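You operate a simulated robot arm through the tools that you are given. There is no shell and no other tool. Be economical: measure what you need, move in short steps, check, and stop when the job is done.

You are at the controls of a simulated robot arm. One attempt, no reset.

TASK
Start the plain yoghurt for 10 hours.
Fine: that jar alone on ring 1 of the yoghurt maker, cover on.

The check looks at the end state, three seconds after you hand in, the way a careful person would. Anything else that was tipped, shoved, dropped, spilled or broken makes it a failure. Lids that push on must go on centred and level and be pressed home; caps that screw on are set level and turned clockwise until they are tight.

THE ROBOT
A 6-joint arm with a two-finger parallel gripper, fixed in place. Base frame: the origin is at the foot of the arm, x ahead of it, y to its left, z up; the work surface is at about z = 1.05. Lengths are in m, angles in degrees, forces in N, time in s.
With the tool pointing down near the work surface it reaches from about 0.1 to 0.62 m from the base axis. Its first joint turns from -66.0 to 66.0 degrees. Payload 2.9 kg.
Tool frame: the origin (TCP) lies between the finger pads and is the grasp point; the fingertips stand 0.03 m ahead of it; z points along the fingers, y is the line along which they close. Largest opening 0.11 m; finger width 0.02, thickness 0.01; the body of the gripper, 0.048 by 0.112 m, starts 0.055 m behind the TCP.
Orientation is told as [roll, pitch, yaw] about the base's x, y, z axes, in that order, counted from this pose: with the fingers straight down and closing along the base's y, the tool's x points along the base's -x, its y along +y and its z along -z.

THE INTERFACE
- The arm moves only by the tool step_arm. Its argument "motion" is text: rows parted by semicolons, each of 7 numbers parted by spaces: the shift along the base's x, y, z in units of 20 mm (1.0 is 20 mm), then the turn, a rotation vector about the base's x, y, z in units of 5 degrees (1.0 is 5 degrees), then the gripper command, from -1 (fully open) to 1 (shut), values between in proportion. In form: dx dy dz wx wy wz jaw; .... A call has 1 to 12 rows; each row shifts and turns the commanded pose from where the row before left it. A call with a number of a shift or a turn outside -1 to 1 is refused whole. A row lasts 0.2 s, in which the tool goes at most 0.05 m and 8.6 degrees; a call with a longer step from one row to the next is refused whole, and so is a gripper value outside its range. Where a pose cannot be reached the arm comes as near as it can. A force on the tool above 40 N (or 10 N above the force at the start of the call, whichever is more), or a blocked arm, ends the call early, and 0.2 s more pass. Each finger travels about 0.108 m/s and halts on what it meets, pressing with about 42 N; the grip force reading is that of the motor and also rises with nothing between the fingers. The clock runs only during rows and for 0.2 s after the last one: add rows that do not move to give the fingers time. It gives the time, the measured TCP pose, the force on the tool (base axes), the opening and the grip force at its end, in the units of the frame above (readings bear some noise).
- Cameras (640 x 400 px; columns grow to the right, rows downward): "scene" is fixed at [0.0749, 0.425, 1.4081]; the picture's right is [-0.81, -0.59, 0.00], its down [-0.20, 0.28, -0.94] and it looks along [0.56, -0.76, -0.34] (base axes); focal length 312 px, centre (320, 200). "wrist" rides on the gripper at [0.072, 0.017, -0.103] in the tool frame; the picture's right is [-0.23, 0.97, 0.00], its down [-0.76, -0.18, -0.62] and it looks along [-0.61, -0.14, 0.78] (tool axes); focal length 222 px, centre (320, 200).
- grab_frame(camera): a new picture of that camera. The clock stands still meanwhile.
- point_at(camera, pixels): for up to 12 pixels [column, row] of the newest picture of that camera ("zoom" is the newest enlarged one), the place [x, y, z] in the base frame of the surface seen there, good to about 0.002 m. The clock stands still meanwhile.
- close_up(camera, box): a new picture of the part [left, top, right, bottom] of that camera's present view, enlarged. The clock stands still meanwhile.
- finish_job(): hands the job in; it is judged then, once.

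Keep the steps short. Do not move on a guess: measure, check each grasp and each placing, and mend mistakes. In all there are 80 turns and 38 pictures (those below and enlarged ones count). Leave the gripper open and the arm clear of the work at the hand-in unless told otherwise, and finish with a single line.

The tools are called after "Call:" as a command line: name --argument value ..., lists and objects as JSON in quotes. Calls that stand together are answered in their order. step_arm: Moves the arm, as the interface text tells. Its arguments: {"type":"object","properties":{"motion":{"type":"string"}},"required":["motion"]} The other tools are called the same way: grab_frame (camera) takes a picture; point_at (camera, pixels) gives the place of the surface under pixels of a picture; close_up (camera, box) takes an enlarged picture of a part of a camera's view; finish_job () hands the job in.

At the start:

```text
clock: 0.0
tool_pos: [0.3079, -0.0725, 1.3638]
orientation: [0.0, -0.1, 0.0]
force: [-0.2, -1.0, 0.0]
opening: 0.1102
grasp_force: 0.2
```

scene: 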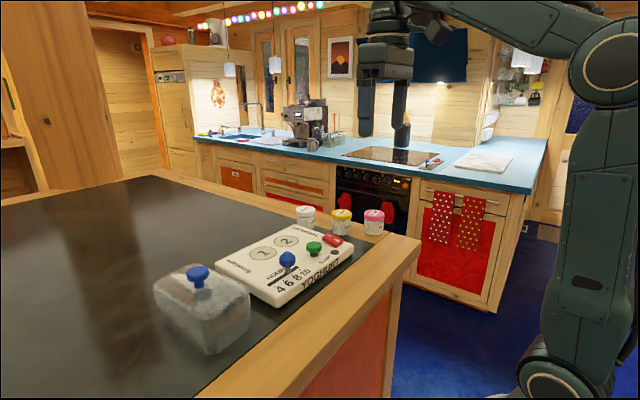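
wrist: 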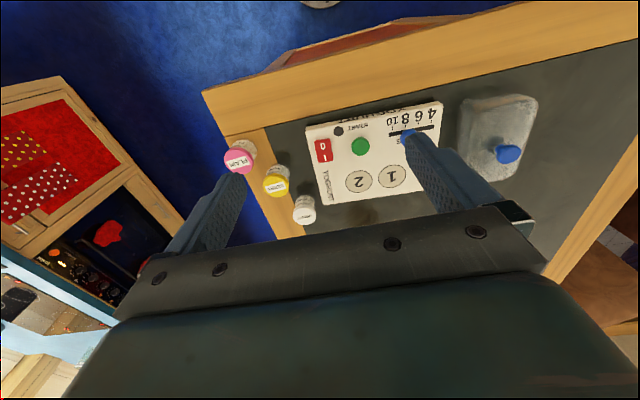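

I see three jars, a yoghurt maker with a slider, a green button, a red switch, and a cover with a blue knob. I'll enlarge the views of the machine and jars first.

Call:
close_up --camera "scene" --box '[200, 190, 400, 315]'

Call:
close_up --camera "wrist" --box '[210, 80, 450, 230]'

```text
3.20 times, centred on (300, 252) of scene
```

zoom: 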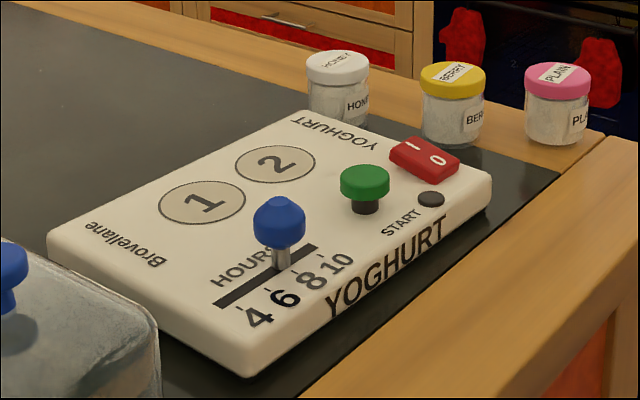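

```text
2.67 times, centred on (330, 155) of wrist
```

zoom: 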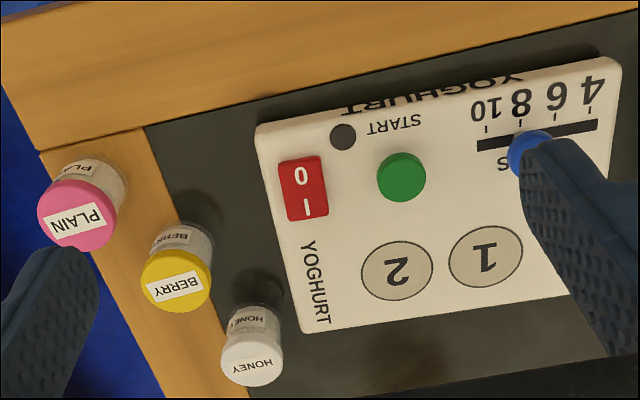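

The pink jar is PLAIN. The slider is near 6 and the rocker is marked I/0. Next I measure positions from the wrist close-up and the scene.

Call:
point_at --camera "zoom" --pixels '[[78, 212], [177, 280], [252, 360], [485, 257], [397, 270], [401, 172], [302, 175], [308, 207], [343, 137], [487, 145], [590, 125], [528, 150]]'

Call:
point_at --camera "wrist" --pixels '[[507, 154], [465, 98], [535, 98], [518, 180], [462, 150], [306, 128], [442, 103], [325, 205], [495, 125], [258, 130], [230, 110]]'

Call:
point_at --camera "scene" --pixels '[[198, 270], [288, 258], [314, 246], [333, 238], [373, 214], [374, 232], [290, 270], [160, 285], [210, 325], [250, 295], [200, 350], [190, 272]]'

Call:
close_up --camera "scene" --box '[140, 250, 268, 360]'

```text
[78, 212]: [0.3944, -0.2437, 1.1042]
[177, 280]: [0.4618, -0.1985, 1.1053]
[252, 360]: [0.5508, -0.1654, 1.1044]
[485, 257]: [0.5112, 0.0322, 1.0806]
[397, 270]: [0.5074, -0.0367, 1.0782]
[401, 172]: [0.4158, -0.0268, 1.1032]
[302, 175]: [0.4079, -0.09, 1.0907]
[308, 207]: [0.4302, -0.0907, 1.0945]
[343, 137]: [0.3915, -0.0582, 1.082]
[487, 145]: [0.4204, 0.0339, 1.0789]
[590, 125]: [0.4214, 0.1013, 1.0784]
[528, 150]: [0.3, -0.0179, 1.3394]
```

```text
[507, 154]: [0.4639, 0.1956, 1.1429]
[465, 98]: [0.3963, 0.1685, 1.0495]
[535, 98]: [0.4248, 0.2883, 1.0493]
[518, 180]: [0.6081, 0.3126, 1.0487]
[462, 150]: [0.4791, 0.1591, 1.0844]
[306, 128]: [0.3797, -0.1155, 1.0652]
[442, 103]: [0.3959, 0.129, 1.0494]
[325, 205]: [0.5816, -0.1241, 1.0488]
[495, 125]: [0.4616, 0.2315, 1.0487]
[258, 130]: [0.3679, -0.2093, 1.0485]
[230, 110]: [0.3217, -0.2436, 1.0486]
```

```text
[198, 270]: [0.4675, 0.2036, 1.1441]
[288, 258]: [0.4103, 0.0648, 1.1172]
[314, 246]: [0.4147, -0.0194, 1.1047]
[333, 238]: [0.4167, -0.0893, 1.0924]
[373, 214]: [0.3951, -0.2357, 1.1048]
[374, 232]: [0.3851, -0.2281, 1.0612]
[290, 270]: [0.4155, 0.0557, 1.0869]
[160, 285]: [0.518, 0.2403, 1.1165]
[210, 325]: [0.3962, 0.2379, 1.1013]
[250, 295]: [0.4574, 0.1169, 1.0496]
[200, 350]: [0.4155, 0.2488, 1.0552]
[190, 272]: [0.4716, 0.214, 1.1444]
```

```text
3.64 times, centred on (204, 305) of scene
```

zoom: 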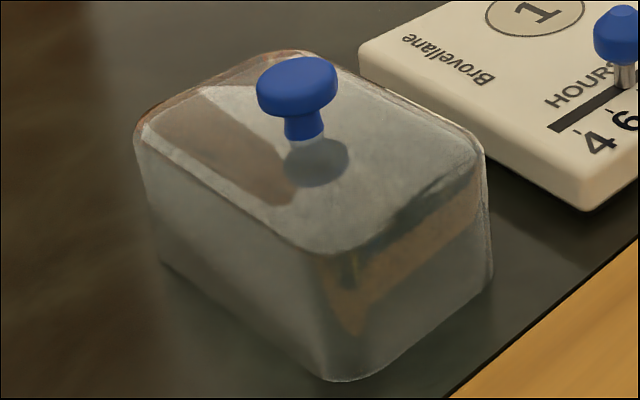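

The cover is a clear box with a blue knob. I measure its outline from this close-up.

Call:
point_at --camera "zoom" --pixels '[[140, 128], [300, 54], [476, 150], [335, 252], [163, 265], [345, 376], [489, 278], [297, 75], [318, 165], [240, 180], [400, 180], [305, 130]]'

Call:
grab_frame --camera "wrist"

```text
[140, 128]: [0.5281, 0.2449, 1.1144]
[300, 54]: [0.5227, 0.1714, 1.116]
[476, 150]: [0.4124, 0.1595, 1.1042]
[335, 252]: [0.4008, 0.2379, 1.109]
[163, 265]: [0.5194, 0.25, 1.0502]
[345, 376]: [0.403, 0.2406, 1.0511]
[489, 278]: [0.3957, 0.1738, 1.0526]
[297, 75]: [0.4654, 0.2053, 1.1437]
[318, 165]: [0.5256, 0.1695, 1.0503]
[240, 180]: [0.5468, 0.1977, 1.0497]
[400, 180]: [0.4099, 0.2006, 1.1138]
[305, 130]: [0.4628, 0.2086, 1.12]
```

```text
32 pictures are left
```

wrist: 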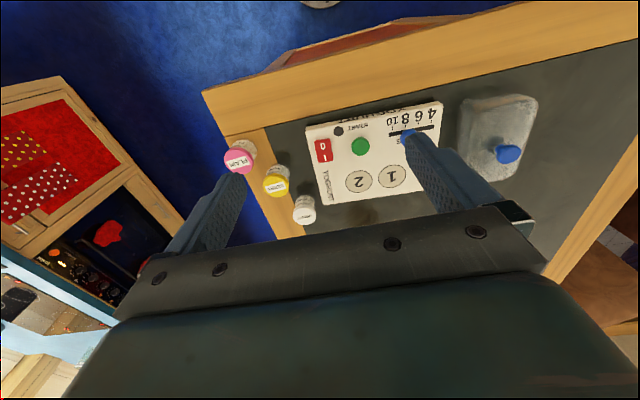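

I need finer marks for the slider, rings, and plate, so I take a tighter scene close-up.

Call:
close_up --camera "scene" --box '[212, 220, 356, 310]'

```text
4.44 times, centred on (284, 265) of scene
```

zoom: 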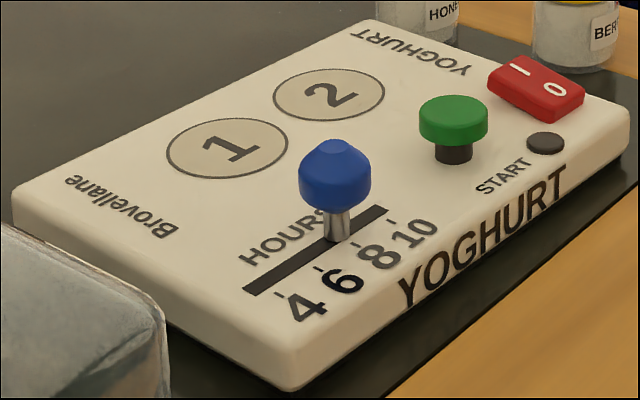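

Call:
point_at --camera "zoom" --pixels '[[283, 292], [318, 268], [355, 244], [391, 221], [338, 226], [335, 155], [250, 290], [385, 209], [167, 152], [288, 142], [276, 96], [384, 92]]'

Call:
point_at --camera "zoom" --pixels '[[15, 187], [375, 22], [625, 102], [290, 385], [515, 68], [555, 88], [500, 62], [575, 90], [230, 120], [226, 178], [453, 110], [546, 142]]'

```text
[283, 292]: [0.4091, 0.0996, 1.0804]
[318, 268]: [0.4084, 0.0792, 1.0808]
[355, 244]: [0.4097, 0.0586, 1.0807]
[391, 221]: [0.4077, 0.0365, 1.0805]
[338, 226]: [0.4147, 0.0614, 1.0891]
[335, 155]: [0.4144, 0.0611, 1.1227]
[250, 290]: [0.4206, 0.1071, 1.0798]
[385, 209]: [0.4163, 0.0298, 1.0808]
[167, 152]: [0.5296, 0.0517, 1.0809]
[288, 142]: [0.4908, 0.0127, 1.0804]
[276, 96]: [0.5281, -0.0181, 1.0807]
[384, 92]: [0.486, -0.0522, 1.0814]
```

```text
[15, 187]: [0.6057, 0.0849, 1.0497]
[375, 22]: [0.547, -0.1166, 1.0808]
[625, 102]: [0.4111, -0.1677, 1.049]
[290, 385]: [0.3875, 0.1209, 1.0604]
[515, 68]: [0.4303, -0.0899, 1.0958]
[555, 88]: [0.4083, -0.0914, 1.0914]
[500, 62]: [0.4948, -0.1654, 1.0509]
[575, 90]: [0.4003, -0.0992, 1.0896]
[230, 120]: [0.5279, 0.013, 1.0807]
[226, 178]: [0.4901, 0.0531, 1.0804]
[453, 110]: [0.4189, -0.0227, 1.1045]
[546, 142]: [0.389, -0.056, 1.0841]
```

The plate top is z≈1.0805. Ring 1 is at about (0.510, 0.032) and tick 10 at y≈0.0365. The slider is at about y=0.058, which is 8. The rocker's I end is raised, so power is off. I close the jaws and go above the I end at (0.436, -0.091).

Call:
step_arm --motion "0.582 -0.084 -0.97 0 0 0 1;0.582 -0.084 -0.97 0 0 0 1;0.582 -0.084 -0.97 0 0 0 1;0.582 -0.084 -0.97 0 0 0 1;0.582 -0.084 -0.97 0 0 0 1;0.582 -0.084 -0.97 0 0 0 1;0.582 -0.084 -0.97 0 0 0 1;0.582 -0.084 -0.97 0 0 0 1;0.582 -0.084 -0.97 0 0 0 1;0.582 -0.084 -0.97 0 0 0 1;0.582 -0.084 -0.97 0 0 0 1;0 0 0 0 0 0 1"

Call:
close_up --camera "scene" --box '[212, 180, 372, 280]'

```text
clock: 2.6
tool_pos: [0.4359, -0.0896, 1.1484]
orientation: [-0.1, -0.1, 0.0]
force: [1.2, -0.8, 0.1]
opening: 0.0
grasp_force: 37.7
```

```text
4.00 times, centred on (292, 230) of scene
```

zoom: 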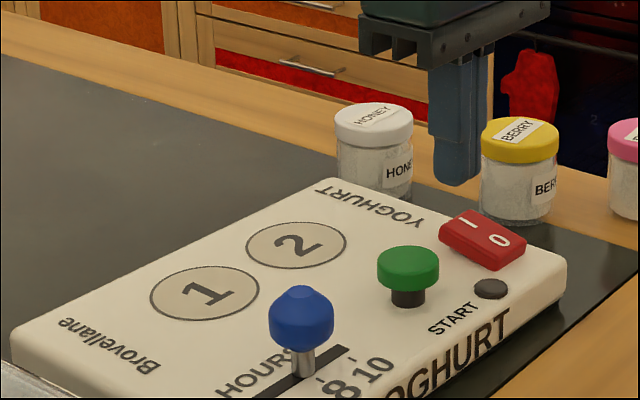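

The fingers are above the I end, with tips at about 1.118. I press down gradually.

Call:
step_arm --motion "0 -0.05 -0.8 0 0 0 1;0 0 -0.2 0 0 0 1;0 0 -0.1 0 0 0 1;0 0 -0.1 0 0 0 1;0 0 -0.1 0 0 0 1;0 0 -0.1 0 0 0 1;0 0 0 0 0 0 1"

```text
clock: 4.2
tool_pos: [0.436, -0.0919, 1.1215]
orientation: [-0.1, -0.3, 0.0]
force: [6.3, 1.2, 9.4]
opening: 0.0001
grasp_force: 37.6
```

Contact force is about 9 N with the tips at 1.0915. I press a little more, back off, and look.

Call:
step_arm --motion "0 0 -0.1 0 0 0 1;0 0 -0.1 0 0 0 1;0 0 -0.05 0 0 0 1;0 0 0 0 0 0 1;0 0 1 0 0 0 1;0 0 1 0 0 0 1;0 0 0 0 0 0 1"

Call:
close_up --camera "scene" --box '[212, 180, 372, 280]'

```text
clock: 4.8
tool_pos: [0.4368, -0.0918, 1.1219]
orientation: [-0.2, -0.6, 0.2]
force: [0.5, -0.3, 1.8]
opening: 0.0
grasp_force: 37.3
stopped in row 2: the force on the tool passed its limit (the readings are from after the stop); the commanded pose is now the measured one
```

```text
4.00 times, centred on (292, 230) of scene
```

zoom: 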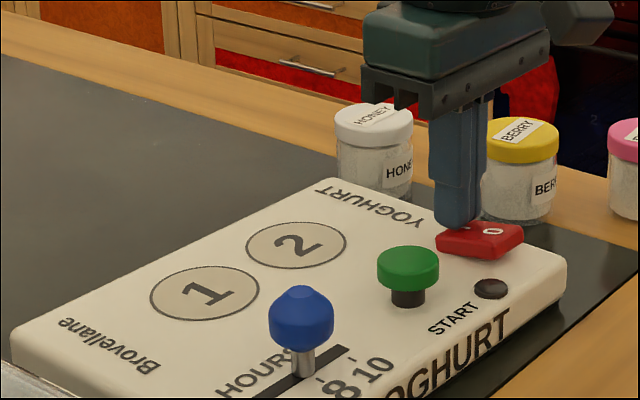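

The rocker has tipped and the 0 end is now up, so it is on. I lift, move over the slider knob, and open to about 0.05.

Call:
step_arm --motion "0 0 1 0 0 0 1;0 0 1 0 0 0 1;-0.25 0.94 0.1 0 0 0 0.1;-0.25 0.94 0 0 0 0 0.1;-0.25 0.94 0 0 0 0 0.1;-0.25 0.94 0 0 0 0 0.1;0 0.94 0 0 0 0 0.1;0 0.94 0 0 0 0 0.1;0 0.94 0 0 0 0 0.1;0 0.92 0 0 0 0 0.1;0 0 0 0 0 0 0.1"

Call:
grab_frame --camera "wrist"

Call:
grab_frame --camera "scene"

```text
clock: 7.2
tool_pos: [0.416, 0.0576, 1.1632]
orientation: [-0.3, -0.4, 0.0]
force: [-1.1, 0.3, -0.6]
opening: 0.0494
grasp_force: 0.1
```

```text
28 pictures are left
```

wrist: 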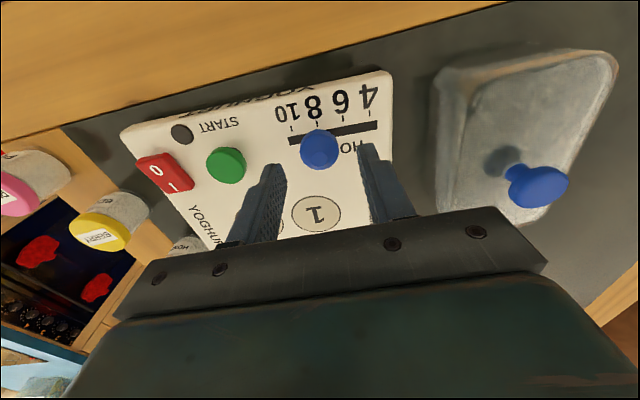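

```text
27 pictures are left
```

scene: 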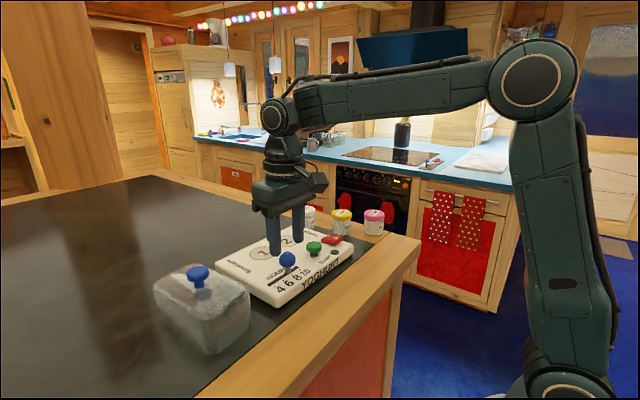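

Call:
point_at --camera "wrist" --pixels '[[319, 149], [302, 149], [337, 149], [319, 131], [319, 165], [290, 128], [318, 119], [343, 116], [368, 109], [225, 164], [302, 137], [376, 126]]'

Call:
point_at --camera "wrist" --pixels '[[436, 70], [618, 60], [550, 210], [437, 205], [475, 80], [600, 70], [525, 205], [460, 170], [565, 50], [465, 62], [545, 178], [315, 213]]'

Call:
close_up --camera "wrist" --box '[380, 30, 640, 230]'

```text
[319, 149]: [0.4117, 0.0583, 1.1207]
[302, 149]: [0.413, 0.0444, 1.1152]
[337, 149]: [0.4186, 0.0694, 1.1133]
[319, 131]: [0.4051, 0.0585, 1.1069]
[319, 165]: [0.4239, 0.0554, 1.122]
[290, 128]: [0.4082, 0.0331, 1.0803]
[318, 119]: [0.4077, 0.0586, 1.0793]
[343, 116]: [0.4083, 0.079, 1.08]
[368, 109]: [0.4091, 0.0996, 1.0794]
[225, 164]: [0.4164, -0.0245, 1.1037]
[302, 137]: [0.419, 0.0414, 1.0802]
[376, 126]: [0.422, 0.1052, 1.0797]
```

```text
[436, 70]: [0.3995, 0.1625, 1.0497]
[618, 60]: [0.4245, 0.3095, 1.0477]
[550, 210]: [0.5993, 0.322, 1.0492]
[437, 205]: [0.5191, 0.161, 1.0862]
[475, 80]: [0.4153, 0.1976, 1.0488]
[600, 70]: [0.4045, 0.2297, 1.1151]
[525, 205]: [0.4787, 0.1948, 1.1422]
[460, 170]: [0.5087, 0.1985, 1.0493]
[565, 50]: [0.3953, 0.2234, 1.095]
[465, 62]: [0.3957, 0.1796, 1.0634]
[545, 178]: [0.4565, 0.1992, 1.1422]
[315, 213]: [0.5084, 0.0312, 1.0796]
```

```text
2.00 times, centred on (510, 130) of wrist
```

zoom: 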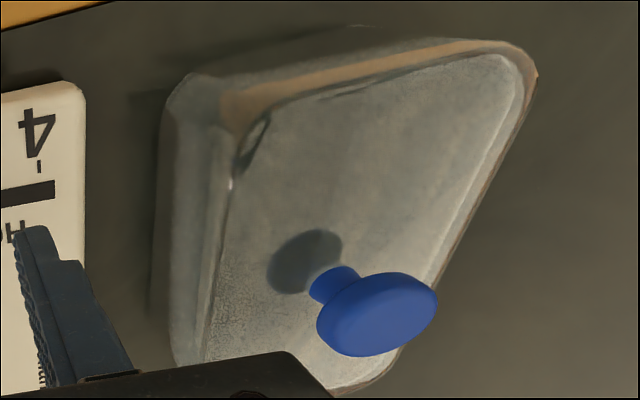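

The knob centre is at about (0.418, 0.057), opposite tick 8. I lower 31 mm around the knob and grip it.

Call:
step_arm --motion "0.1 0 -0.8 0 0 0 0.1;0 0 -0.75 0 0 0 0.1;0 0 0 0 0 0 0.1;0 0 0 0 0 0 1;0 0 0 0 0 0 1;0 0 0 0 0 0 1"

```text
clock: 8.6
tool_pos: [0.4194, 0.0589, 1.1328]
orientation: [-0.1, -0.5, 0.0]
force: [1.5, 0.0, -0.3]
opening: 0.0289
grasp_force: 42.2
```

The knob is gripped at 0.029 m wide. I slide it one tick, about -0.0207 m, along the track towards 10.

Call:
step_arm --motion "-0.01 -0.35 0 0 0 0 1;-0.01 -0.35 0 0 0 0 1;-0.01 -0.34 0 0 0 0 1;0 0 0 0 0 0 1"

Call:
close_up --camera "scene" --box '[232, 220, 344, 300]'

```text
clock: 9.6
tool_pos: [0.4174, 0.0368, 1.1317]
orientation: [-0.1, -0.3, -0.1]
force: [2.6, -0.9, 0.2]
opening: 0.029
grasp_force: 42.0
```

```text
5.00 times, centred on (288, 260) of scene
```

zoom: 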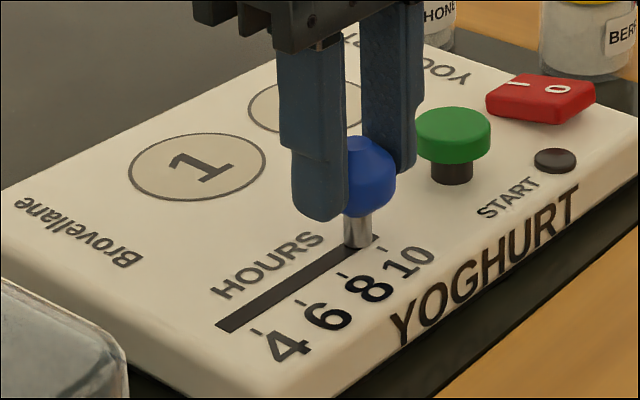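

The slider is now near 10. I open slightly, lift, and check.

Call:
step_arm --motion "0 0 0 0 0 0 0.2;0 0 0 0 0 0 0.2;0 0 1 0 0 0 0.2;0 0 1 0 0 0 0.2;0 0 1 0 0 0 0.2;0 0 1 0 0 0 0.2"

Call:
grab_frame --camera "wrist"

Call:
close_up --camera "scene" --box '[232, 220, 344, 300]'

```text
clock: 11.0
tool_pos: [0.4192, 0.0364, 1.2126]
orientation: [-0.2, -0.6, 0.1]
force: [-0.5, 0.0, 0.5]
opening: 0.044
grasp_force: 0.1
```

```text
24 pictures are left
```

wrist: 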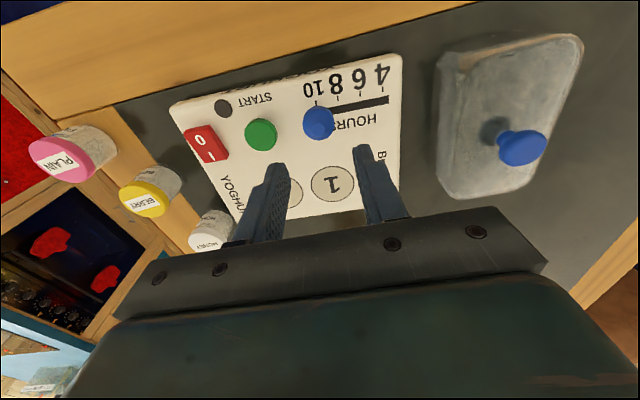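

```text
5.00 times, centred on (288, 260) of scene
```

zoom: 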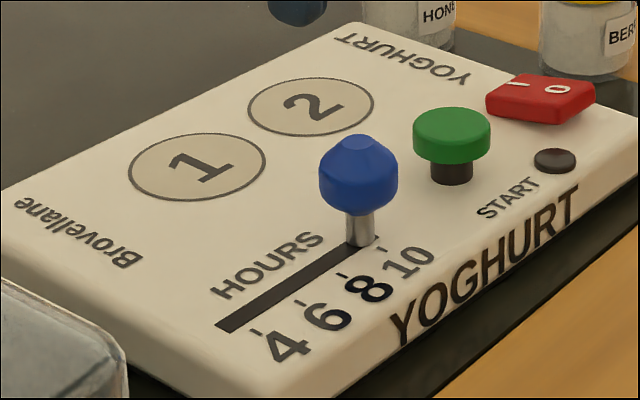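

I check the digits and slider closely from the wrist, since one numeral looks darker.

Call:
close_up --camera "wrist" --box '[290, 50, 410, 150]'

Call:
point_at --camera "zoom" --pixels '[[135, 350], [130, 290], [92, 360], [205, 365]]'

```text
4.00 times, centred on (350, 100) of wrist
```

zoom: 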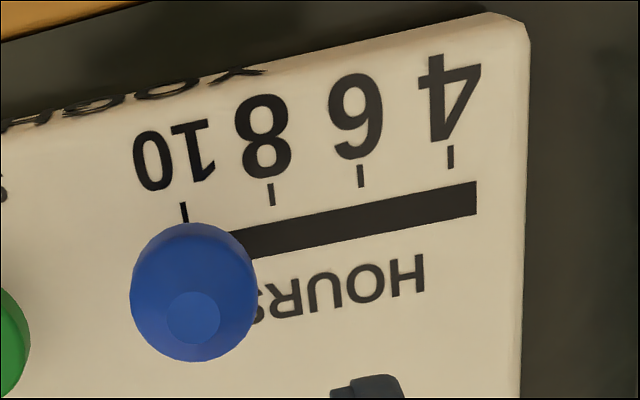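

```text
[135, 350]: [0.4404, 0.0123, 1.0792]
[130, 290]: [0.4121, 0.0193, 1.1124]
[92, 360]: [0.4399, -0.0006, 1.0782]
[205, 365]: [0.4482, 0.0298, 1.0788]
```

Call:
point_at --camera "zoom" --pixels '[[184, 212], [272, 194], [360, 176], [193, 318], [136, 292], [250, 290], [194, 340]]'

```text
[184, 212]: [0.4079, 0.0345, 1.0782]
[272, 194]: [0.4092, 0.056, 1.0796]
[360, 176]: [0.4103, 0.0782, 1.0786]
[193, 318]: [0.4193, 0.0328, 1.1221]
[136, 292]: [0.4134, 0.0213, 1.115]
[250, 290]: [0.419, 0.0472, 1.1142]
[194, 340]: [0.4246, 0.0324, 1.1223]
```

The knob centre at y≈0.034 lines up with tick 10 at y≈0.0345. Next is the PLAIN jar, so I move above it high and open.

Call:
step_arm --motion "-0.2 -1 0.2 0 0 0 -0.3;-0.2 -1 0 0 0 0 -0.3;-0.2 -1 0 0 0 0 -0.3;-0.2 -1 0 0 0 0 -0.3;-0.2 -1 0 0 0 0 -0.3;-0.2 -1 0 0 0 0 -0.3;-0.2 -1 0 0 0 0 -0.3;-0.2 -1 0 0 0 0 -0.3;-0.2 -1 0 0 0 0 -0.3;-0.2 -1 0 0 0 0 -0.3;-0.2 -1 0 0 0 0 -0.3;-0.2 -0.8 0 0 0 0 -0.3"

Call:
grab_frame --camera "wrist"

```text
clock: 13.6
tool_pos: [0.3707, -0.1985, 1.2165]
orientation: [0.0, -0.5, 0.1]
force: [-0.2, 0.2, 0.0]
opening: 0.0715
grasp_force: 0.1
```

```text
21 pictures are left
```

wrist: 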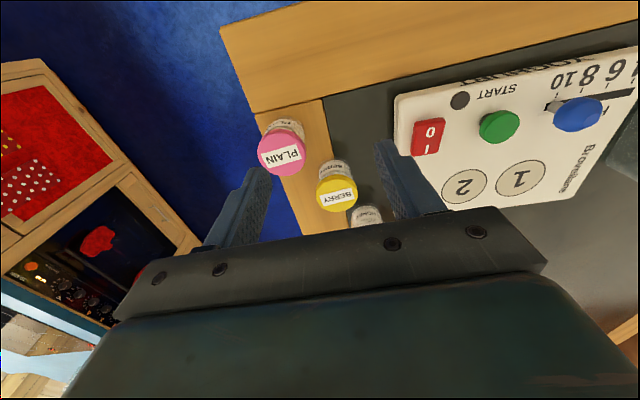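

Call:
point_at --camera "wrist" --pixels '[[260, 157], [304, 150], [281, 135], [283, 173], [282, 154], [318, 196], [356, 190], [336, 178], [337, 209], [365, 217], [290, 124]]'

```text
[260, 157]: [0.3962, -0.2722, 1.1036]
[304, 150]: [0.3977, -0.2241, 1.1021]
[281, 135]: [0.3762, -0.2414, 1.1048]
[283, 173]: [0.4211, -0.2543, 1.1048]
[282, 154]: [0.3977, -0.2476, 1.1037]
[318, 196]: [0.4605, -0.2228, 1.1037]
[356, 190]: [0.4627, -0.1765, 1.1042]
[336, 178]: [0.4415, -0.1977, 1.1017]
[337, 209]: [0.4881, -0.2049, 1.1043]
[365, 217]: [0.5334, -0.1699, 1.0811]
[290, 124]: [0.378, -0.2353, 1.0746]
```

The PLAIN cap centre is about (0.398, -0.248) and 0.048 across, 0.034 clear of the berry jar. I centre over it first.

Call:
step_arm --motion "0.46 -0.83 0 0 0 0 -0.4;0.46 -0.83 0 0 0 0 -0.4;0.45 -0.82 0 0 0 0 -0.4;0 0 -1 0 0 0 -0.4;0 0 -1 0 0 0 -0.4;0 0 -0.5 0 0 0 -0.4;0 0 0 0 0 0 -0.4"

Call:
close_up --camera "scene" --box '[290, 150, 418, 250]'

Call:
grab_frame --camera "wrist"

```text
clock: 15.2
tool_pos: [0.3975, -0.2475, 1.1666]
orientation: [-0.1, -0.5, -0.1]
force: [-0.7, -0.8, 0.9]
opening: 0.077
grasp_force: 0.0
```

```text
4.00 times, centred on (354, 200) of scene
```

zoom: 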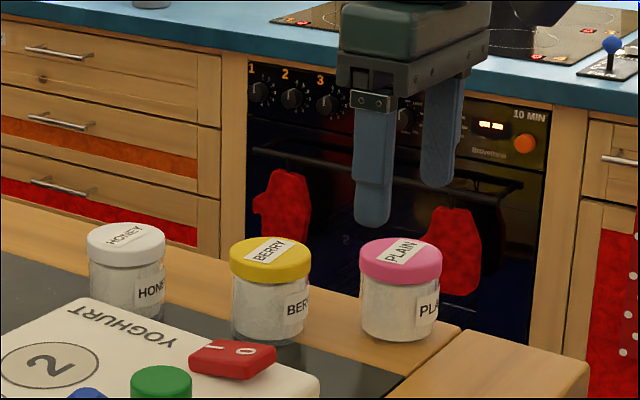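

```text
19 pictures are left
```

wrist: 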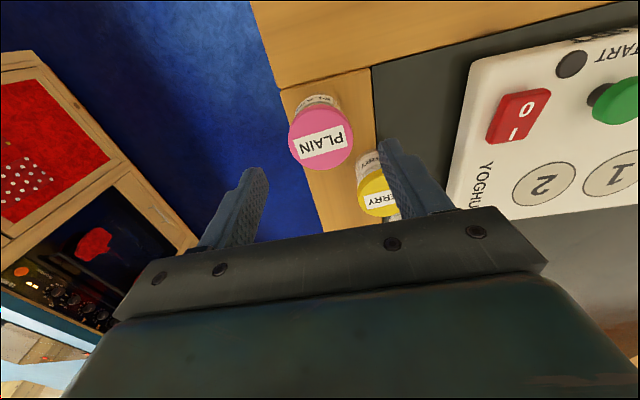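

The jar sits centred between the fingers. I descend to z≈1.086 and grip.

Call:
step_arm --motion "0 0 -0.9 0 0 0 -0.4;0 0 -0.9 0 0 0 -0.4;0 0 -0.9 0 0 0 -0.4;0 0 -0.9 0 0 0 -0.4;0 0 -0.4 0 0 0 -0.4;0 0 0 0 0 0 -0.4;0 0 0 0 0 0 1;0 0 0 0 0 0 1;0 0 0 0 0 0 1"

```text
clock: 17.2
tool_pos: [0.3973, -0.2483, 1.0879]
orientation: [-0.1, -0.5, 0.0]
force: [-0.9, 0.1, -1.1]
opening: 0.0509
grasp_force: 41.8
```

Gripped at 0.051 m. I lift 0.1 m.

Call:
step_arm --motion "0 0 0.5 0 0 0 1;0 0 0.9 0 0 0 1;0 0 0.9 0 0 0 1;0 0 0.9 0 0 0 1;0 0 0.9 0 0 0 1;0 0 0.9 0 0 0 1;0 0 0 0 0 0 1"

Call:
grab_frame --camera "scene"

```text
clock: 18.8
tool_pos: [0.3984, -0.2488, 1.1863]
orientation: [-0.1, -0.5, 0.0]
force: [-0.1, -0.5, -1.2]
opening: 0.0507
grasp_force: 41.9
```

```text
18 pictures are left
```

scene: 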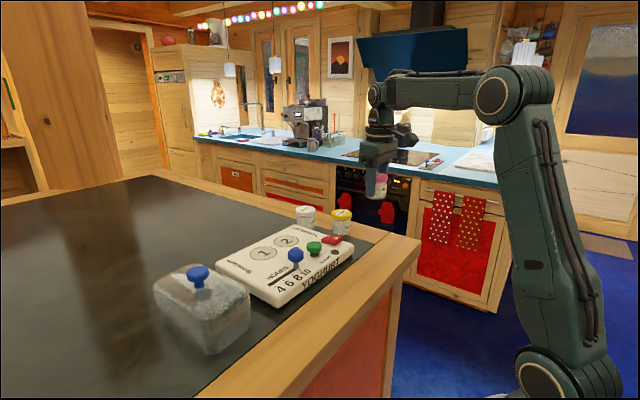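

The jar is held level. I carry it towards ring 1 at (0.5095, 0.032).

Call:
step_arm --motion "0.37 0.93 0 0 0 0 1;0.37 0.93 0 0 0 0 1;0.37 0.93 0 0 0 0 1;0.37 0.93 0 0 0 0 1;0.37 0.93 0 0 0 0 1;0.37 0.93 0 0 0 0 1;0.37 0.93 0 0 0 0 1;0.37 0.93 0 0 0 0 1;0.37 0.93 0 0 0 0 1;0.37 0.93 0 0 0 0 1;0.37 0.93 0 0 0 0 1;0.37 0.93 0 0 0 0 1"

Call:
step_arm --motion "0.37 0.97 0 0 0 0 1;0.37 0.97 0 0 0 0 1;0.37 0.96 0 0 0 0 1;0 0 -1 0 0 0 1;0 0 -1 0 0 0 1;0 0 -0.7 0 0 0 1;0 0 0 0 0 0 1"

Call:
close_up --camera "scene" --box '[200, 190, 344, 280]'

```text
clock: 21.4
tool_pos: [0.4857, -0.025, 1.1863]
orientation: [-0.2, -0.5, -0.1]
force: [-0.6, 0.7, -1.6]
opening: 0.0505
grasp_force: 41.8
```

```text
clock: 23.0
tool_pos: [0.5087, 0.0323, 1.1322]
orientation: [-0.2, -0.5, -0.1]
force: [0.7, 0.8, -2.1]
opening: 0.0507
grasp_force: 41.9
```

```text
4.44 times, centred on (272, 235) of scene
```

zoom: 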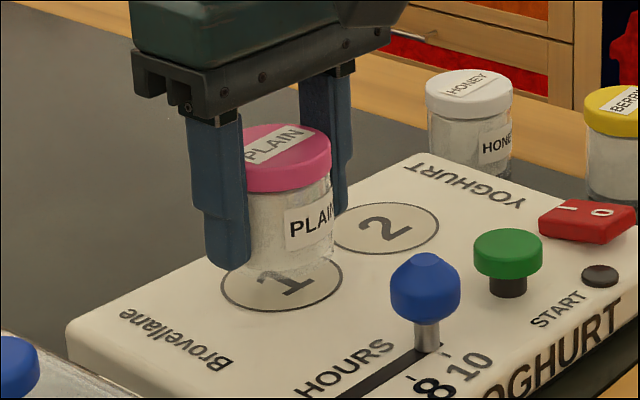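

The jar hangs over ring 1. I lower about 12 mm in small steps.

Call:
step_arm --motion "0.04 0 -0.3 0 0 0 1;0 0 -0.15 0 0 0 1;0 0 -0.1 0 0 0 1;0 0 -0.05 0 0 0 1;0 0 0 0 0 0 1"

```text
clock: 24.2
tool_pos: [0.5099, 0.0318, 1.1198]
orientation: [-0.3, -0.4, 0.0]
force: [-0.9, 0.9, -1.6]
opening: 0.0508
grasp_force: 41.9
```

Still no contact. I go down in 0.5 mm steps.

Call:
step_arm --motion "0 0 -0.025 0 0 0 1;0 0 -0.025 0 0 0 1;0 0 0 0 0 0 1"

```text
clock: 25.0
tool_pos: [0.5098, 0.0318, 1.1203]
orientation: [-0.2, -0.5, 0.0]
force: [-0.2, 0.7, -1.7]
opening: 0.0508
grasp_force: 42.3
```

Call:
step_arm --motion "0 0 -0.05 0 0 0 1;0 0 -0.05 0 0 0 1;0 0 0 0 0 0 1"

```text
clock: 25.8
tool_pos: [0.509, 0.0324, 1.1169]
orientation: [-0.3, -0.6, 0.0]
force: [0.6, -0.5, -1.4]
opening: 0.0505
grasp_force: 41.7
```

Call:
step_arm --motion "0 0 -0.05 0 0 0 1;0 0 0 0 0 0 1"

Call:
close_up --camera "scene" --box '[230, 210, 294, 255]'

```text
clock: 26.4
tool_pos: [0.5108, 0.0338, 1.1178]
orientation: [-0.2, -0.6, 0.0]
force: [0.4, -1.4, 4.4]
opening: 0.0507
grasp_force: 41.9
```

```text
8.89 times, centred on (262, 232) of scene
```

zoom: 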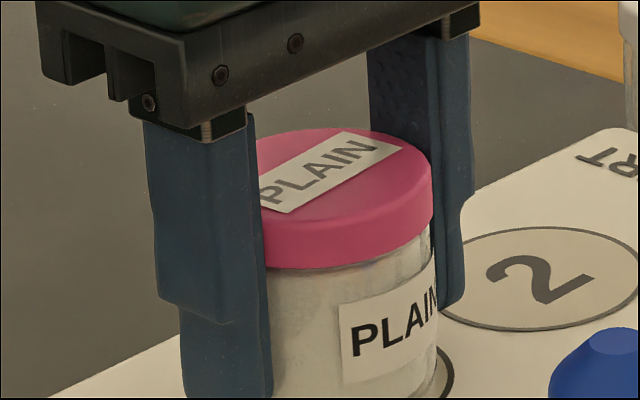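

Contact shows at +4.4 N. I release and lift straight up.

Call:
step_arm --motion "0 0 0 0 0 0 0;0 0 0 0 0 0 -0.4;0 0 0 0 0 0 -0.4;0 0 0.8 0 0 0 -0.4;0 0 0.9 0 0 0 -0.4;0 0 0.9 0 0 0 -0.4;0 0 0.9 0 0 0 -0.4;0 0 0.9 0 0 0 -0.4;0 0 1 0 0 0 -0.4;0 0 1 0 0 0 -0.4;0 0 0 0 0 0 -0.4"

Call:
close_up --camera "scene" --box '[200, 190, 344, 280]'

```text
clock: 28.8
tool_pos: [0.5092, 0.0325, 1.2459]
orientation: [-0.2, -0.5, 0.1]
force: [-0.4, -0.6, 0.4]
opening: 0.0772
grasp_force: 0.0
```

```text
4.44 times, centred on (272, 235) of scene
```

zoom: 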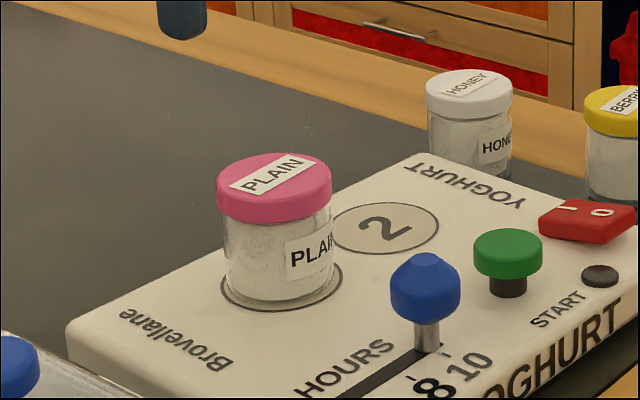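

The jar stands on ring 1. I move over the cover to measure its yaw and size. The cover looks about 0.135 by 0.088 with its long side along x, so it must turn about 90° to span the rings.

Call:
step_arm --motion "-0.7 0.93 0.1 0 0 0 0.1;-0.7 0.93 0.1 0 0 0 0.1;-0.7 0.93 0.1 0 0 0 0.1;-0.7 0.93 0.1 0 0 0 0.1;-0.7 0.93 0.1 0 0 0 0.1;-0.7 0.93 0.1 0 0 0 0.1;-0.7 0.93 0.1 0 0 0 0.1;-0.7 0.93 0 0 0 0 0.1;-0.7 0.93 0 0 0 0 0.1;0 0 0 0 0 0 0.1"

Call:
grab_frame --camera "wrist"

```text
clock: 31.0
tool_pos: [0.384, 0.1997, 1.2571]
orientation: [-0.3, -0.5, 0.0]
force: [0.6, -0.7, 0.2]
opening: 0.0496
grasp_force: 0.0
```

```text
14 pictures are left
```

wrist: 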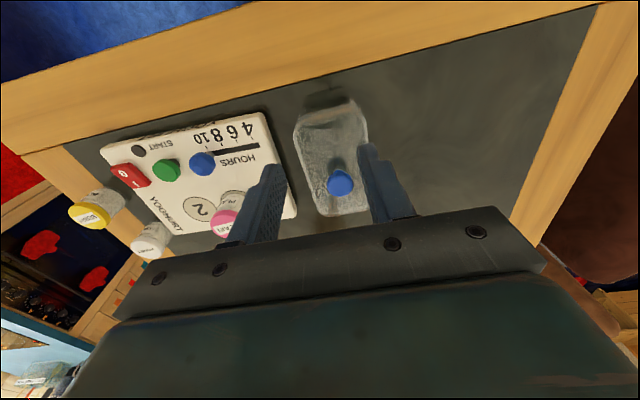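

Call:
close_up --camera "wrist" --box '[270, 80, 398, 225]'

```text
2.76 times, centred on (334, 152) of wrist
```

zoom: 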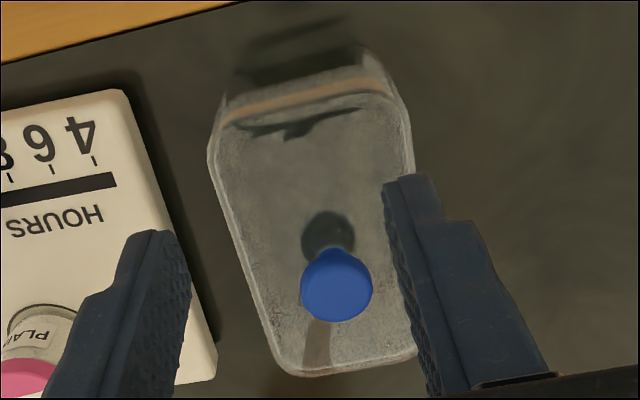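

Call:
point_at --camera "zoom" --pixels '[[216, 165], [232, 215], [248, 265], [265, 318], [218, 130], [405, 130], [411, 350], [290, 370], [350, 370], [400, 355], [300, 90], [260, 102]]'

Call:
point_at --camera "zoom" --pixels '[[336, 305], [303, 290], [370, 285], [336, 262], [336, 318], [325, 225], [225, 165], [245, 225], [262, 275], [278, 325], [398, 110], [409, 150]]'

```text
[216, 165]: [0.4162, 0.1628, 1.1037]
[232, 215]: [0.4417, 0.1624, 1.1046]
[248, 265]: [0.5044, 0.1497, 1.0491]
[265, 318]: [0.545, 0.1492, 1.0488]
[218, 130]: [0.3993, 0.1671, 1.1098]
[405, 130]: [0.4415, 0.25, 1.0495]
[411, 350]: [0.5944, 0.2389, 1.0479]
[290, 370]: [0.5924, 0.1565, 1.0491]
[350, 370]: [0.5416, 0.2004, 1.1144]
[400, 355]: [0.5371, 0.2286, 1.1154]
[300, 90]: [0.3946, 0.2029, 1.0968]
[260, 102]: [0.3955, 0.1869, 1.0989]
```

```text
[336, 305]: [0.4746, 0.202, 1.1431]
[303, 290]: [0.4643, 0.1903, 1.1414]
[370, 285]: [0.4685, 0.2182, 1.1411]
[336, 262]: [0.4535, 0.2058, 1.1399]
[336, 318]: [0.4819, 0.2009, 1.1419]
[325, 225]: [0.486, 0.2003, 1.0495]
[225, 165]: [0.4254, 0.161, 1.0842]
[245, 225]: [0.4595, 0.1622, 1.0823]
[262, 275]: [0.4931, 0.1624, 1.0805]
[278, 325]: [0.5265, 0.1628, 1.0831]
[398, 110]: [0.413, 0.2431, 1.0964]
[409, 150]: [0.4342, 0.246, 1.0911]
```

The cover is about 0.146 × 0.085 with yaw ≈ +1.5° and its knob at (0.467, 0.204), top z 1.143. The maker's yaw is about -3°. I go over the knob and lower to TCP z≈1.151.

Call:
step_arm --motion "0.83 0.05 0 0 0 0 0.1;0.83 0.05 0 0 0 0 0.1;0.83 0.05 0 0 0 0 0.1;0.83 0.04 0 0 0 0 0.1;0.83 0.03 0 0 0 0 0.1;0 0 -1 0 0 0 0.1;0 0 -1 0 0 0 0.1;0 0 -1 0 0 0 0.1;0 0 -0.9 0 0 0 0.1;0 0 0 0 0 0 0.1"

Call:
close_up --camera "scene" --box '[140, 210, 268, 320]'

```text
clock: 33.2
tool_pos: [0.4663, 0.2051, 1.1796]
orientation: [-0.1, -0.5, -0.1]
force: [0.0, 1.1, -0.5]
opening: 0.0496
grasp_force: 0.0
```

```text
3.64 times, centred on (204, 265) of scene
```

zoom: 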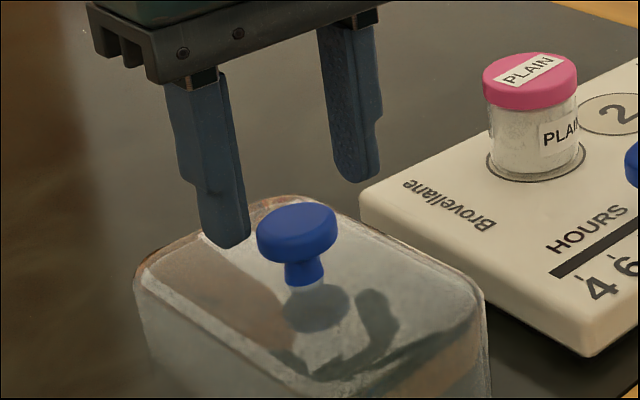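

The fingers straddle the knob. I lower 28 mm and close.

Call:
step_arm --motion "0 0 -0.8 0 0 0 0.1;0 0 -0.6 0 0 0 0.1;0 0 0 0 0 0 0.1;0 0 0 0 0 0 1;0 0 0 0 0 0 1;0 0 0 0 0 0 1"

```text
clock: 34.6
tool_pos: [0.4695, 0.2071, 1.1583]
orientation: [-0.2, -0.3, 0.0]
force: [1.2, 0.7, 1.0]
opening: 0.0296
grasp_force: 41.8
out of reach, approached as far as the arm can: row 2
```

It gripped the knob at TCP z≈1.158, width 0.0296, with about 15 mm overlap. I lift gently and check.

Call:
step_arm --motion "0 0 0.3 0 0 0 1;0 0 0.7 0 0 0 1;0 0 1 0 0 0 1;0 0 1 0 0 0 1;0 0 1 0 0 0 1;0 0 0 0 0 0 1"

Call:
grab_frame --camera "scene"

```text
clock: 36.0
tool_pos: [0.4708, 0.2065, 1.2378]
orientation: [-0.3, -0.6, 0.0]
force: [1.1, -0.3, -0.9]
opening: 0.0295
grasp_force: 41.7
```

```text
11 pictures are left
```

scene: 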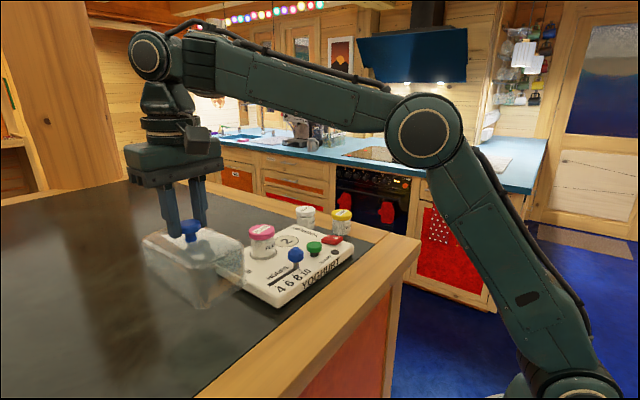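

The cover is up and level. I lift further and turn it about +85.5°.

Call:
step_arm --motion "0 0 0.6 0 0 0.9 1;0 0 0.6 0 0 0.9 1;0 0 0.6 0 0 0.9 1;0 0 0 0 0 0.9 1;0 0 0 0 0 0.9 1;0 0 0 0 0 0.9 1;0 0 0 0 0 0.9 1;0 0 0 0 0 0.9 1;0 0 0 0 0 0.9 1;0 0 0 0 0 0.9 1;0 0 0 0 0 0.9 1;0 0 0 0 0 0.9 1"

Call:
step_arm --motion "0 0 0 0 0 0.9 1;0 0 0 0 0 0.9 1;0 0 0 0 0 0.9 1;0 0 0 0 0 0.9 1;0 0 0 0 0 0.9 1;0 0 0 0 0 0.9 1;0 0 0 0 0 0.9 1;0 0 0 0 0 0 1"

```text
clock: 38.6
tool_pos: [0.4722, 0.2067, 1.2739]
orientation: [-0.2, -0.5, 54.1]
force: [1.2, -0.2, -1.3]
opening: 0.0294
grasp_force: 42.2
```

```text
clock: 40.4
tool_pos: [0.4711, 0.2073, 1.2754]
orientation: [-0.2, -0.5, 85.6]
force: [-0.5, 1.0, -0.9]
opening: 0.0296
grasp_force: 41.9
```

The cover is turned to 85.6°. Next I carry it above the ring midpoint at about (0.508, 0.0). Its bottom is at about 1.165, clear of the jar top at 1.136.

Call:
step_arm --motion "0.154 -0.863 0 0 0 0 1;0.154 -0.863 0 0 0 0 1;0.154 -0.863 0 0 0 0 1;0.154 -0.863 0 0 0 0 1;0.154 -0.863 0 0 0 0 1;0.154 -0.863 0 0 0 0 1;0.154 -0.863 0 0 0 0 1;0.154 -0.863 0 0 0 0 1;0.154 -0.863 0 0 0 0 1;0.154 -0.863 0 0 0 0 1;0.154 -0.863 0 0 0 0 1;0.154 -0.863 0 0 0 0 1"

Call:
step_arm --motion "0 0 0 0 0 0 1"

Call:
close_up --camera "scene" --box '[180, 140, 372, 280]'

```text
clock: 43.0
tool_pos: [0.5087, -0.0005, 1.2732]
orientation: [-0.3, -0.6, 85.5]
force: [0.0, -0.2, -1.4]
opening: 0.0296
grasp_force: 41.8
```

```text
clock: 43.4
tool_pos: [0.5084, 0.0007, 1.2721]
orientation: [-0.2, -0.5, 85.5]
force: [-0.1, -0.6, -1.4]
opening: 0.0297
grasp_force: 41.8
```

```text
2.86 times, centred on (276, 210) of scene
```

zoom: 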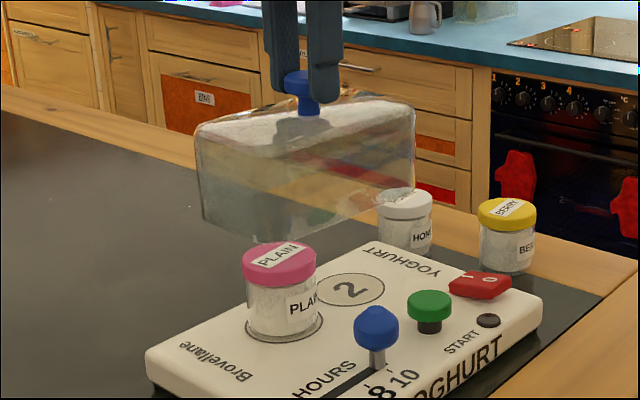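

I measure the held cover's faces to confirm alignment.

Call:
point_at --camera "zoom" --pixels '[[280, 170], [310, 180], [340, 180], [370, 180], [400, 180], [215, 170], [225, 200], [240, 190], [205, 150], [412, 115], [265, 155], [300, 75]]'

```text
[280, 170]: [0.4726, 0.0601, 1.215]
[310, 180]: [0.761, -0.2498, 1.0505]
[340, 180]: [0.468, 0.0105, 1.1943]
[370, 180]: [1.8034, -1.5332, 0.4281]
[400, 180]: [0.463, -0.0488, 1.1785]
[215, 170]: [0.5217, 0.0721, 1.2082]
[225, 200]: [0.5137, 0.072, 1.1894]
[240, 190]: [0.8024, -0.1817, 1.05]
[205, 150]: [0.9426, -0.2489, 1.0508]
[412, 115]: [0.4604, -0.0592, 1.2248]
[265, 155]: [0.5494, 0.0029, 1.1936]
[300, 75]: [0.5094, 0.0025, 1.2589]
```

The cover centre is ≈(0.5095, -0.001), with yaw about 1–1.5° off the maker's. I trim x by -1.5 mm and yaw by +1°, then descend most of the way.

Call:
step_arm --motion "-0.07 0 0 0 0 0.2 1;0 0 -0.6 0 0 0 1;0 0 -0.6 0 0 0 1;0 0 -0.6 0 0 0 1;0 0 -0.6 0 0 0 1;0 0 -0.6 0 0 0 1;0 0 -0.5 0 0 0 1;0 0 0 0 0 0 1"

Call:
close_up --camera "scene" --box '[180, 160, 372, 300]'

```text
clock: 45.2
tool_pos: [0.5067, -0.0007, 1.2034]
orientation: [-0.1, -0.5, 86.6]
force: [0.2, -0.3, -1.1]
opening: 0.0295
grasp_force: 41.9
```

```text
2.86 times, centred on (276, 230) of scene
```

zoom: 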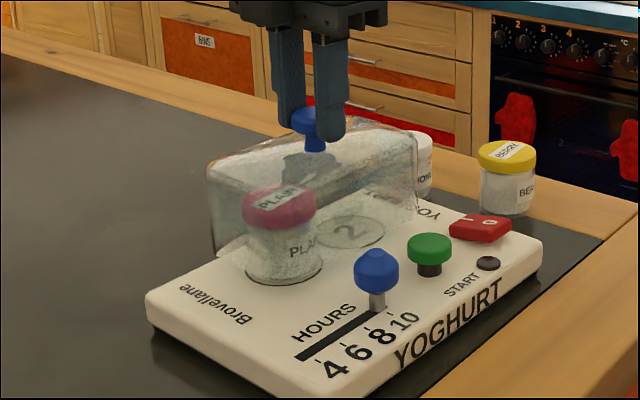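

The cover is going down around the jar cleanly. I lower the remaining ~14 mm in small steps.

Call:
step_arm --motion "0 0 -0.25 0 0 0 1;0 0 -0.2 0 0 0 1;0 0 -0.1 0 0 0 1;0 0 -0.05 0 0 0 1;0 0 -0.05 0 0 0 1;0 0 0 0 0 0 1"

```text
clock: 46.6
tool_pos: [0.5072, -0.0006, 1.192]
orientation: [-0.2, -0.4, 86.6]
force: [0.7, -0.4, -1.3]
opening: 0.0295
grasp_force: 41.7
```

Call:
step_arm --motion "0 0 -0.05 0 0 0 1;0 0 -0.05 0 0 0 1;0 0 0 0 0 0 1"

```text
clock: 47.4
tool_pos: [0.5068, -0.001, 1.1887]
orientation: [-0.2, -0.5, 86.5]
force: [0.2, -0.6, -1.6]
opening: 0.0297
grasp_force: 41.8
```

Call:
step_arm --motion "0 0 -0.05 0 0 0 1;0 0 -0.05 0 0 0 1;0 0 0 0 0 0 1"

```text
clock: 48.2
tool_pos: [0.5082, -0.0011, 1.1875]
orientation: [-0.3, -0.5, 86.4]
force: [1.6, 2.9, 8.8]
opening: 0.0296
grasp_force: 42.0
```

Contact shows at +8.8 N. I look before releasing.

Call:
close_up --camera "scene" --box '[212, 180, 340, 280]'

```text
4.00 times, centred on (276, 230) of scene
```

zoom: 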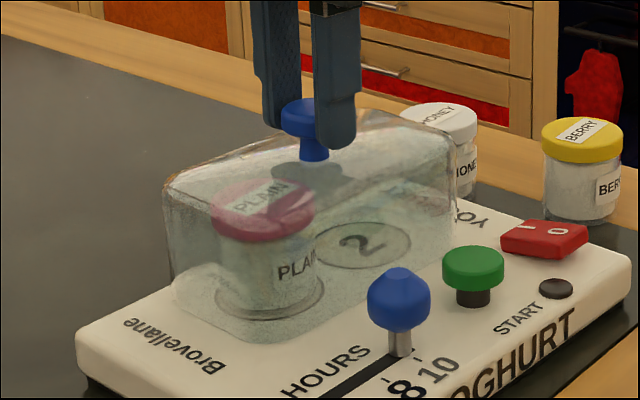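

The cover sits flat around both rings with the jar inside. I release and rise.

Call:
step_arm --motion "0 0 0 0 0 0 0.5;0 0 0 0 0 0 0.1;0 0 0 0 0 0 0.1;0 0 0.5 0 0 0 0.1;0 0 1 0 0 0 0.1;0 0 1 0 0 0 0.1;0 0 1 0 0 0 0.1;0 0 0.5 0 0 0 0.1;0 0 0 0 0 0 0.1"

Call:
grab_frame --camera "scene"

```text
clock: 50.2
tool_pos: [0.5067, -0.0009, 1.2664]
orientation: [-0.1, -0.5, 86.5]
force: [0.7, 0.4, -0.3]
opening: 0.0493
grasp_force: 0.1
```

```text
7 pictures are left
```

scene: 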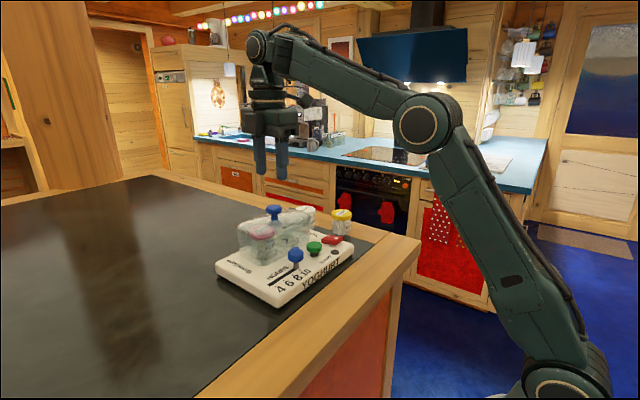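

The cover is standing. I close the jaws, turn back, and move above the START button at (0.417, -0.025).

Call:
step_arm --motion "-0.375 -0.1 0 0 0 -1 1;-0.375 -0.1 0 0 0 -1 1;-0.375 -0.1 0 0 0 -1 1;-0.375 -0.1 0 0 0 -1 1;-0.375 -0.1 0 0 0 -1 1;-0.375 -0.1 0 0 0 -1 1;-0.375 -0.1 0 0 0 -1 1;-0.375 -0.1 0 0 0 -1 1;-0.375 -0.1 0 0 0 -1 1;-0.375 -0.1 0 0 0 -1 1;-0.375 -0.1 0 0 0 -1 1;-0.375 -0.1 0 0 0 -1 1"

Call:
step_arm --motion "0 0 0 0 0 -1 1;0 0 0 0 0 -1 1;0 0 0 0 0 -1 1;0 0 0 0 0 -1 1;0 0 0 0 0 -1 1;0 0 -1 0 0 -0.3 1;0 0 -1 0 0 0 1;0 0 -1 0 0 0 1;0 0 -1 0 0 0 1;0 0 -1 0 0 0 1;0 0 0 0 0 0 1"

Call:
close_up --camera "scene" --box '[212, 180, 372, 280]'

```text
clock: 52.8
tool_pos: [0.4168, -0.0264, 1.2664]
orientation: [-0.1, -0.5, 26.4]
force: [-0.3, 0.8, 0.0]
opening: 0.0
grasp_force: 37.6
```

```text
clock: 55.2
tool_pos: [0.4167, -0.0255, 1.1664]
orientation: [-0.3, -0.5, 0.0]
force: [0.6, 0.0, -0.4]
opening: 0.0003
grasp_force: 37.9
```

```text
4.00 times, centred on (292, 230) of scene
```

zoom: 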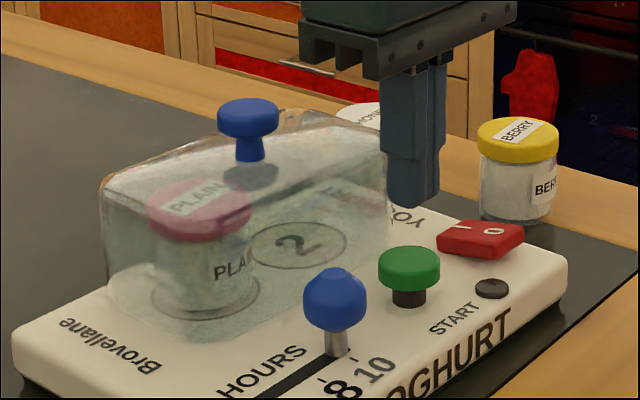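

The fingers are above START, tip z≈1.136, and the lamp is dark. I press down gradually.

Call:
step_arm --motion "0 0 -0.8 0 0 0 1;0 0 -0.6 0 0 0 1;0 0 -0.15 0 0 0 1;0 0 -0.1 0 0 0 1;0 0 -0.1 0 0 0 1;0 0 -0.1 0 0 0 1;0 0 0 0 0 0 1"

Call:
close_up --camera "scene" --box '[212, 180, 372, 280]'

```text
clock: 56.8
tool_pos: [0.4167, -0.0248, 1.1301]
orientation: [-0.2, -0.4, 0.0]
force: [0.7, 1.6, 1.4]
opening: 0.0
grasp_force: 37.2
```

```text
4.00 times, centred on (292, 230) of scene
```

zoom: 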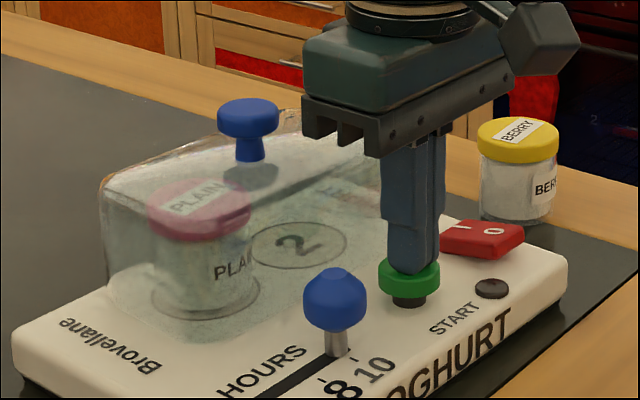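

Slight contact; the button has gone down about 3–4 mm and the lamp is still dark. I press on in 1.5 mm steps.

Call:
step_arm --motion "0 0 -0.08 0 0 0 1;0 0 -0.08 0 0 0 1;0 0 -0.08 0 0 0 1;0 0 -0.08 0 0 0 1;0 0 0 0 0 0 1"

```text
clock: 58.0
tool_pos: [0.4162, -0.0246, 1.1234]
orientation: [-0.2, -0.5, 0.0]
force: [1.6, -0.9, 2.9]
opening: 0.0
grasp_force: 37.3
```

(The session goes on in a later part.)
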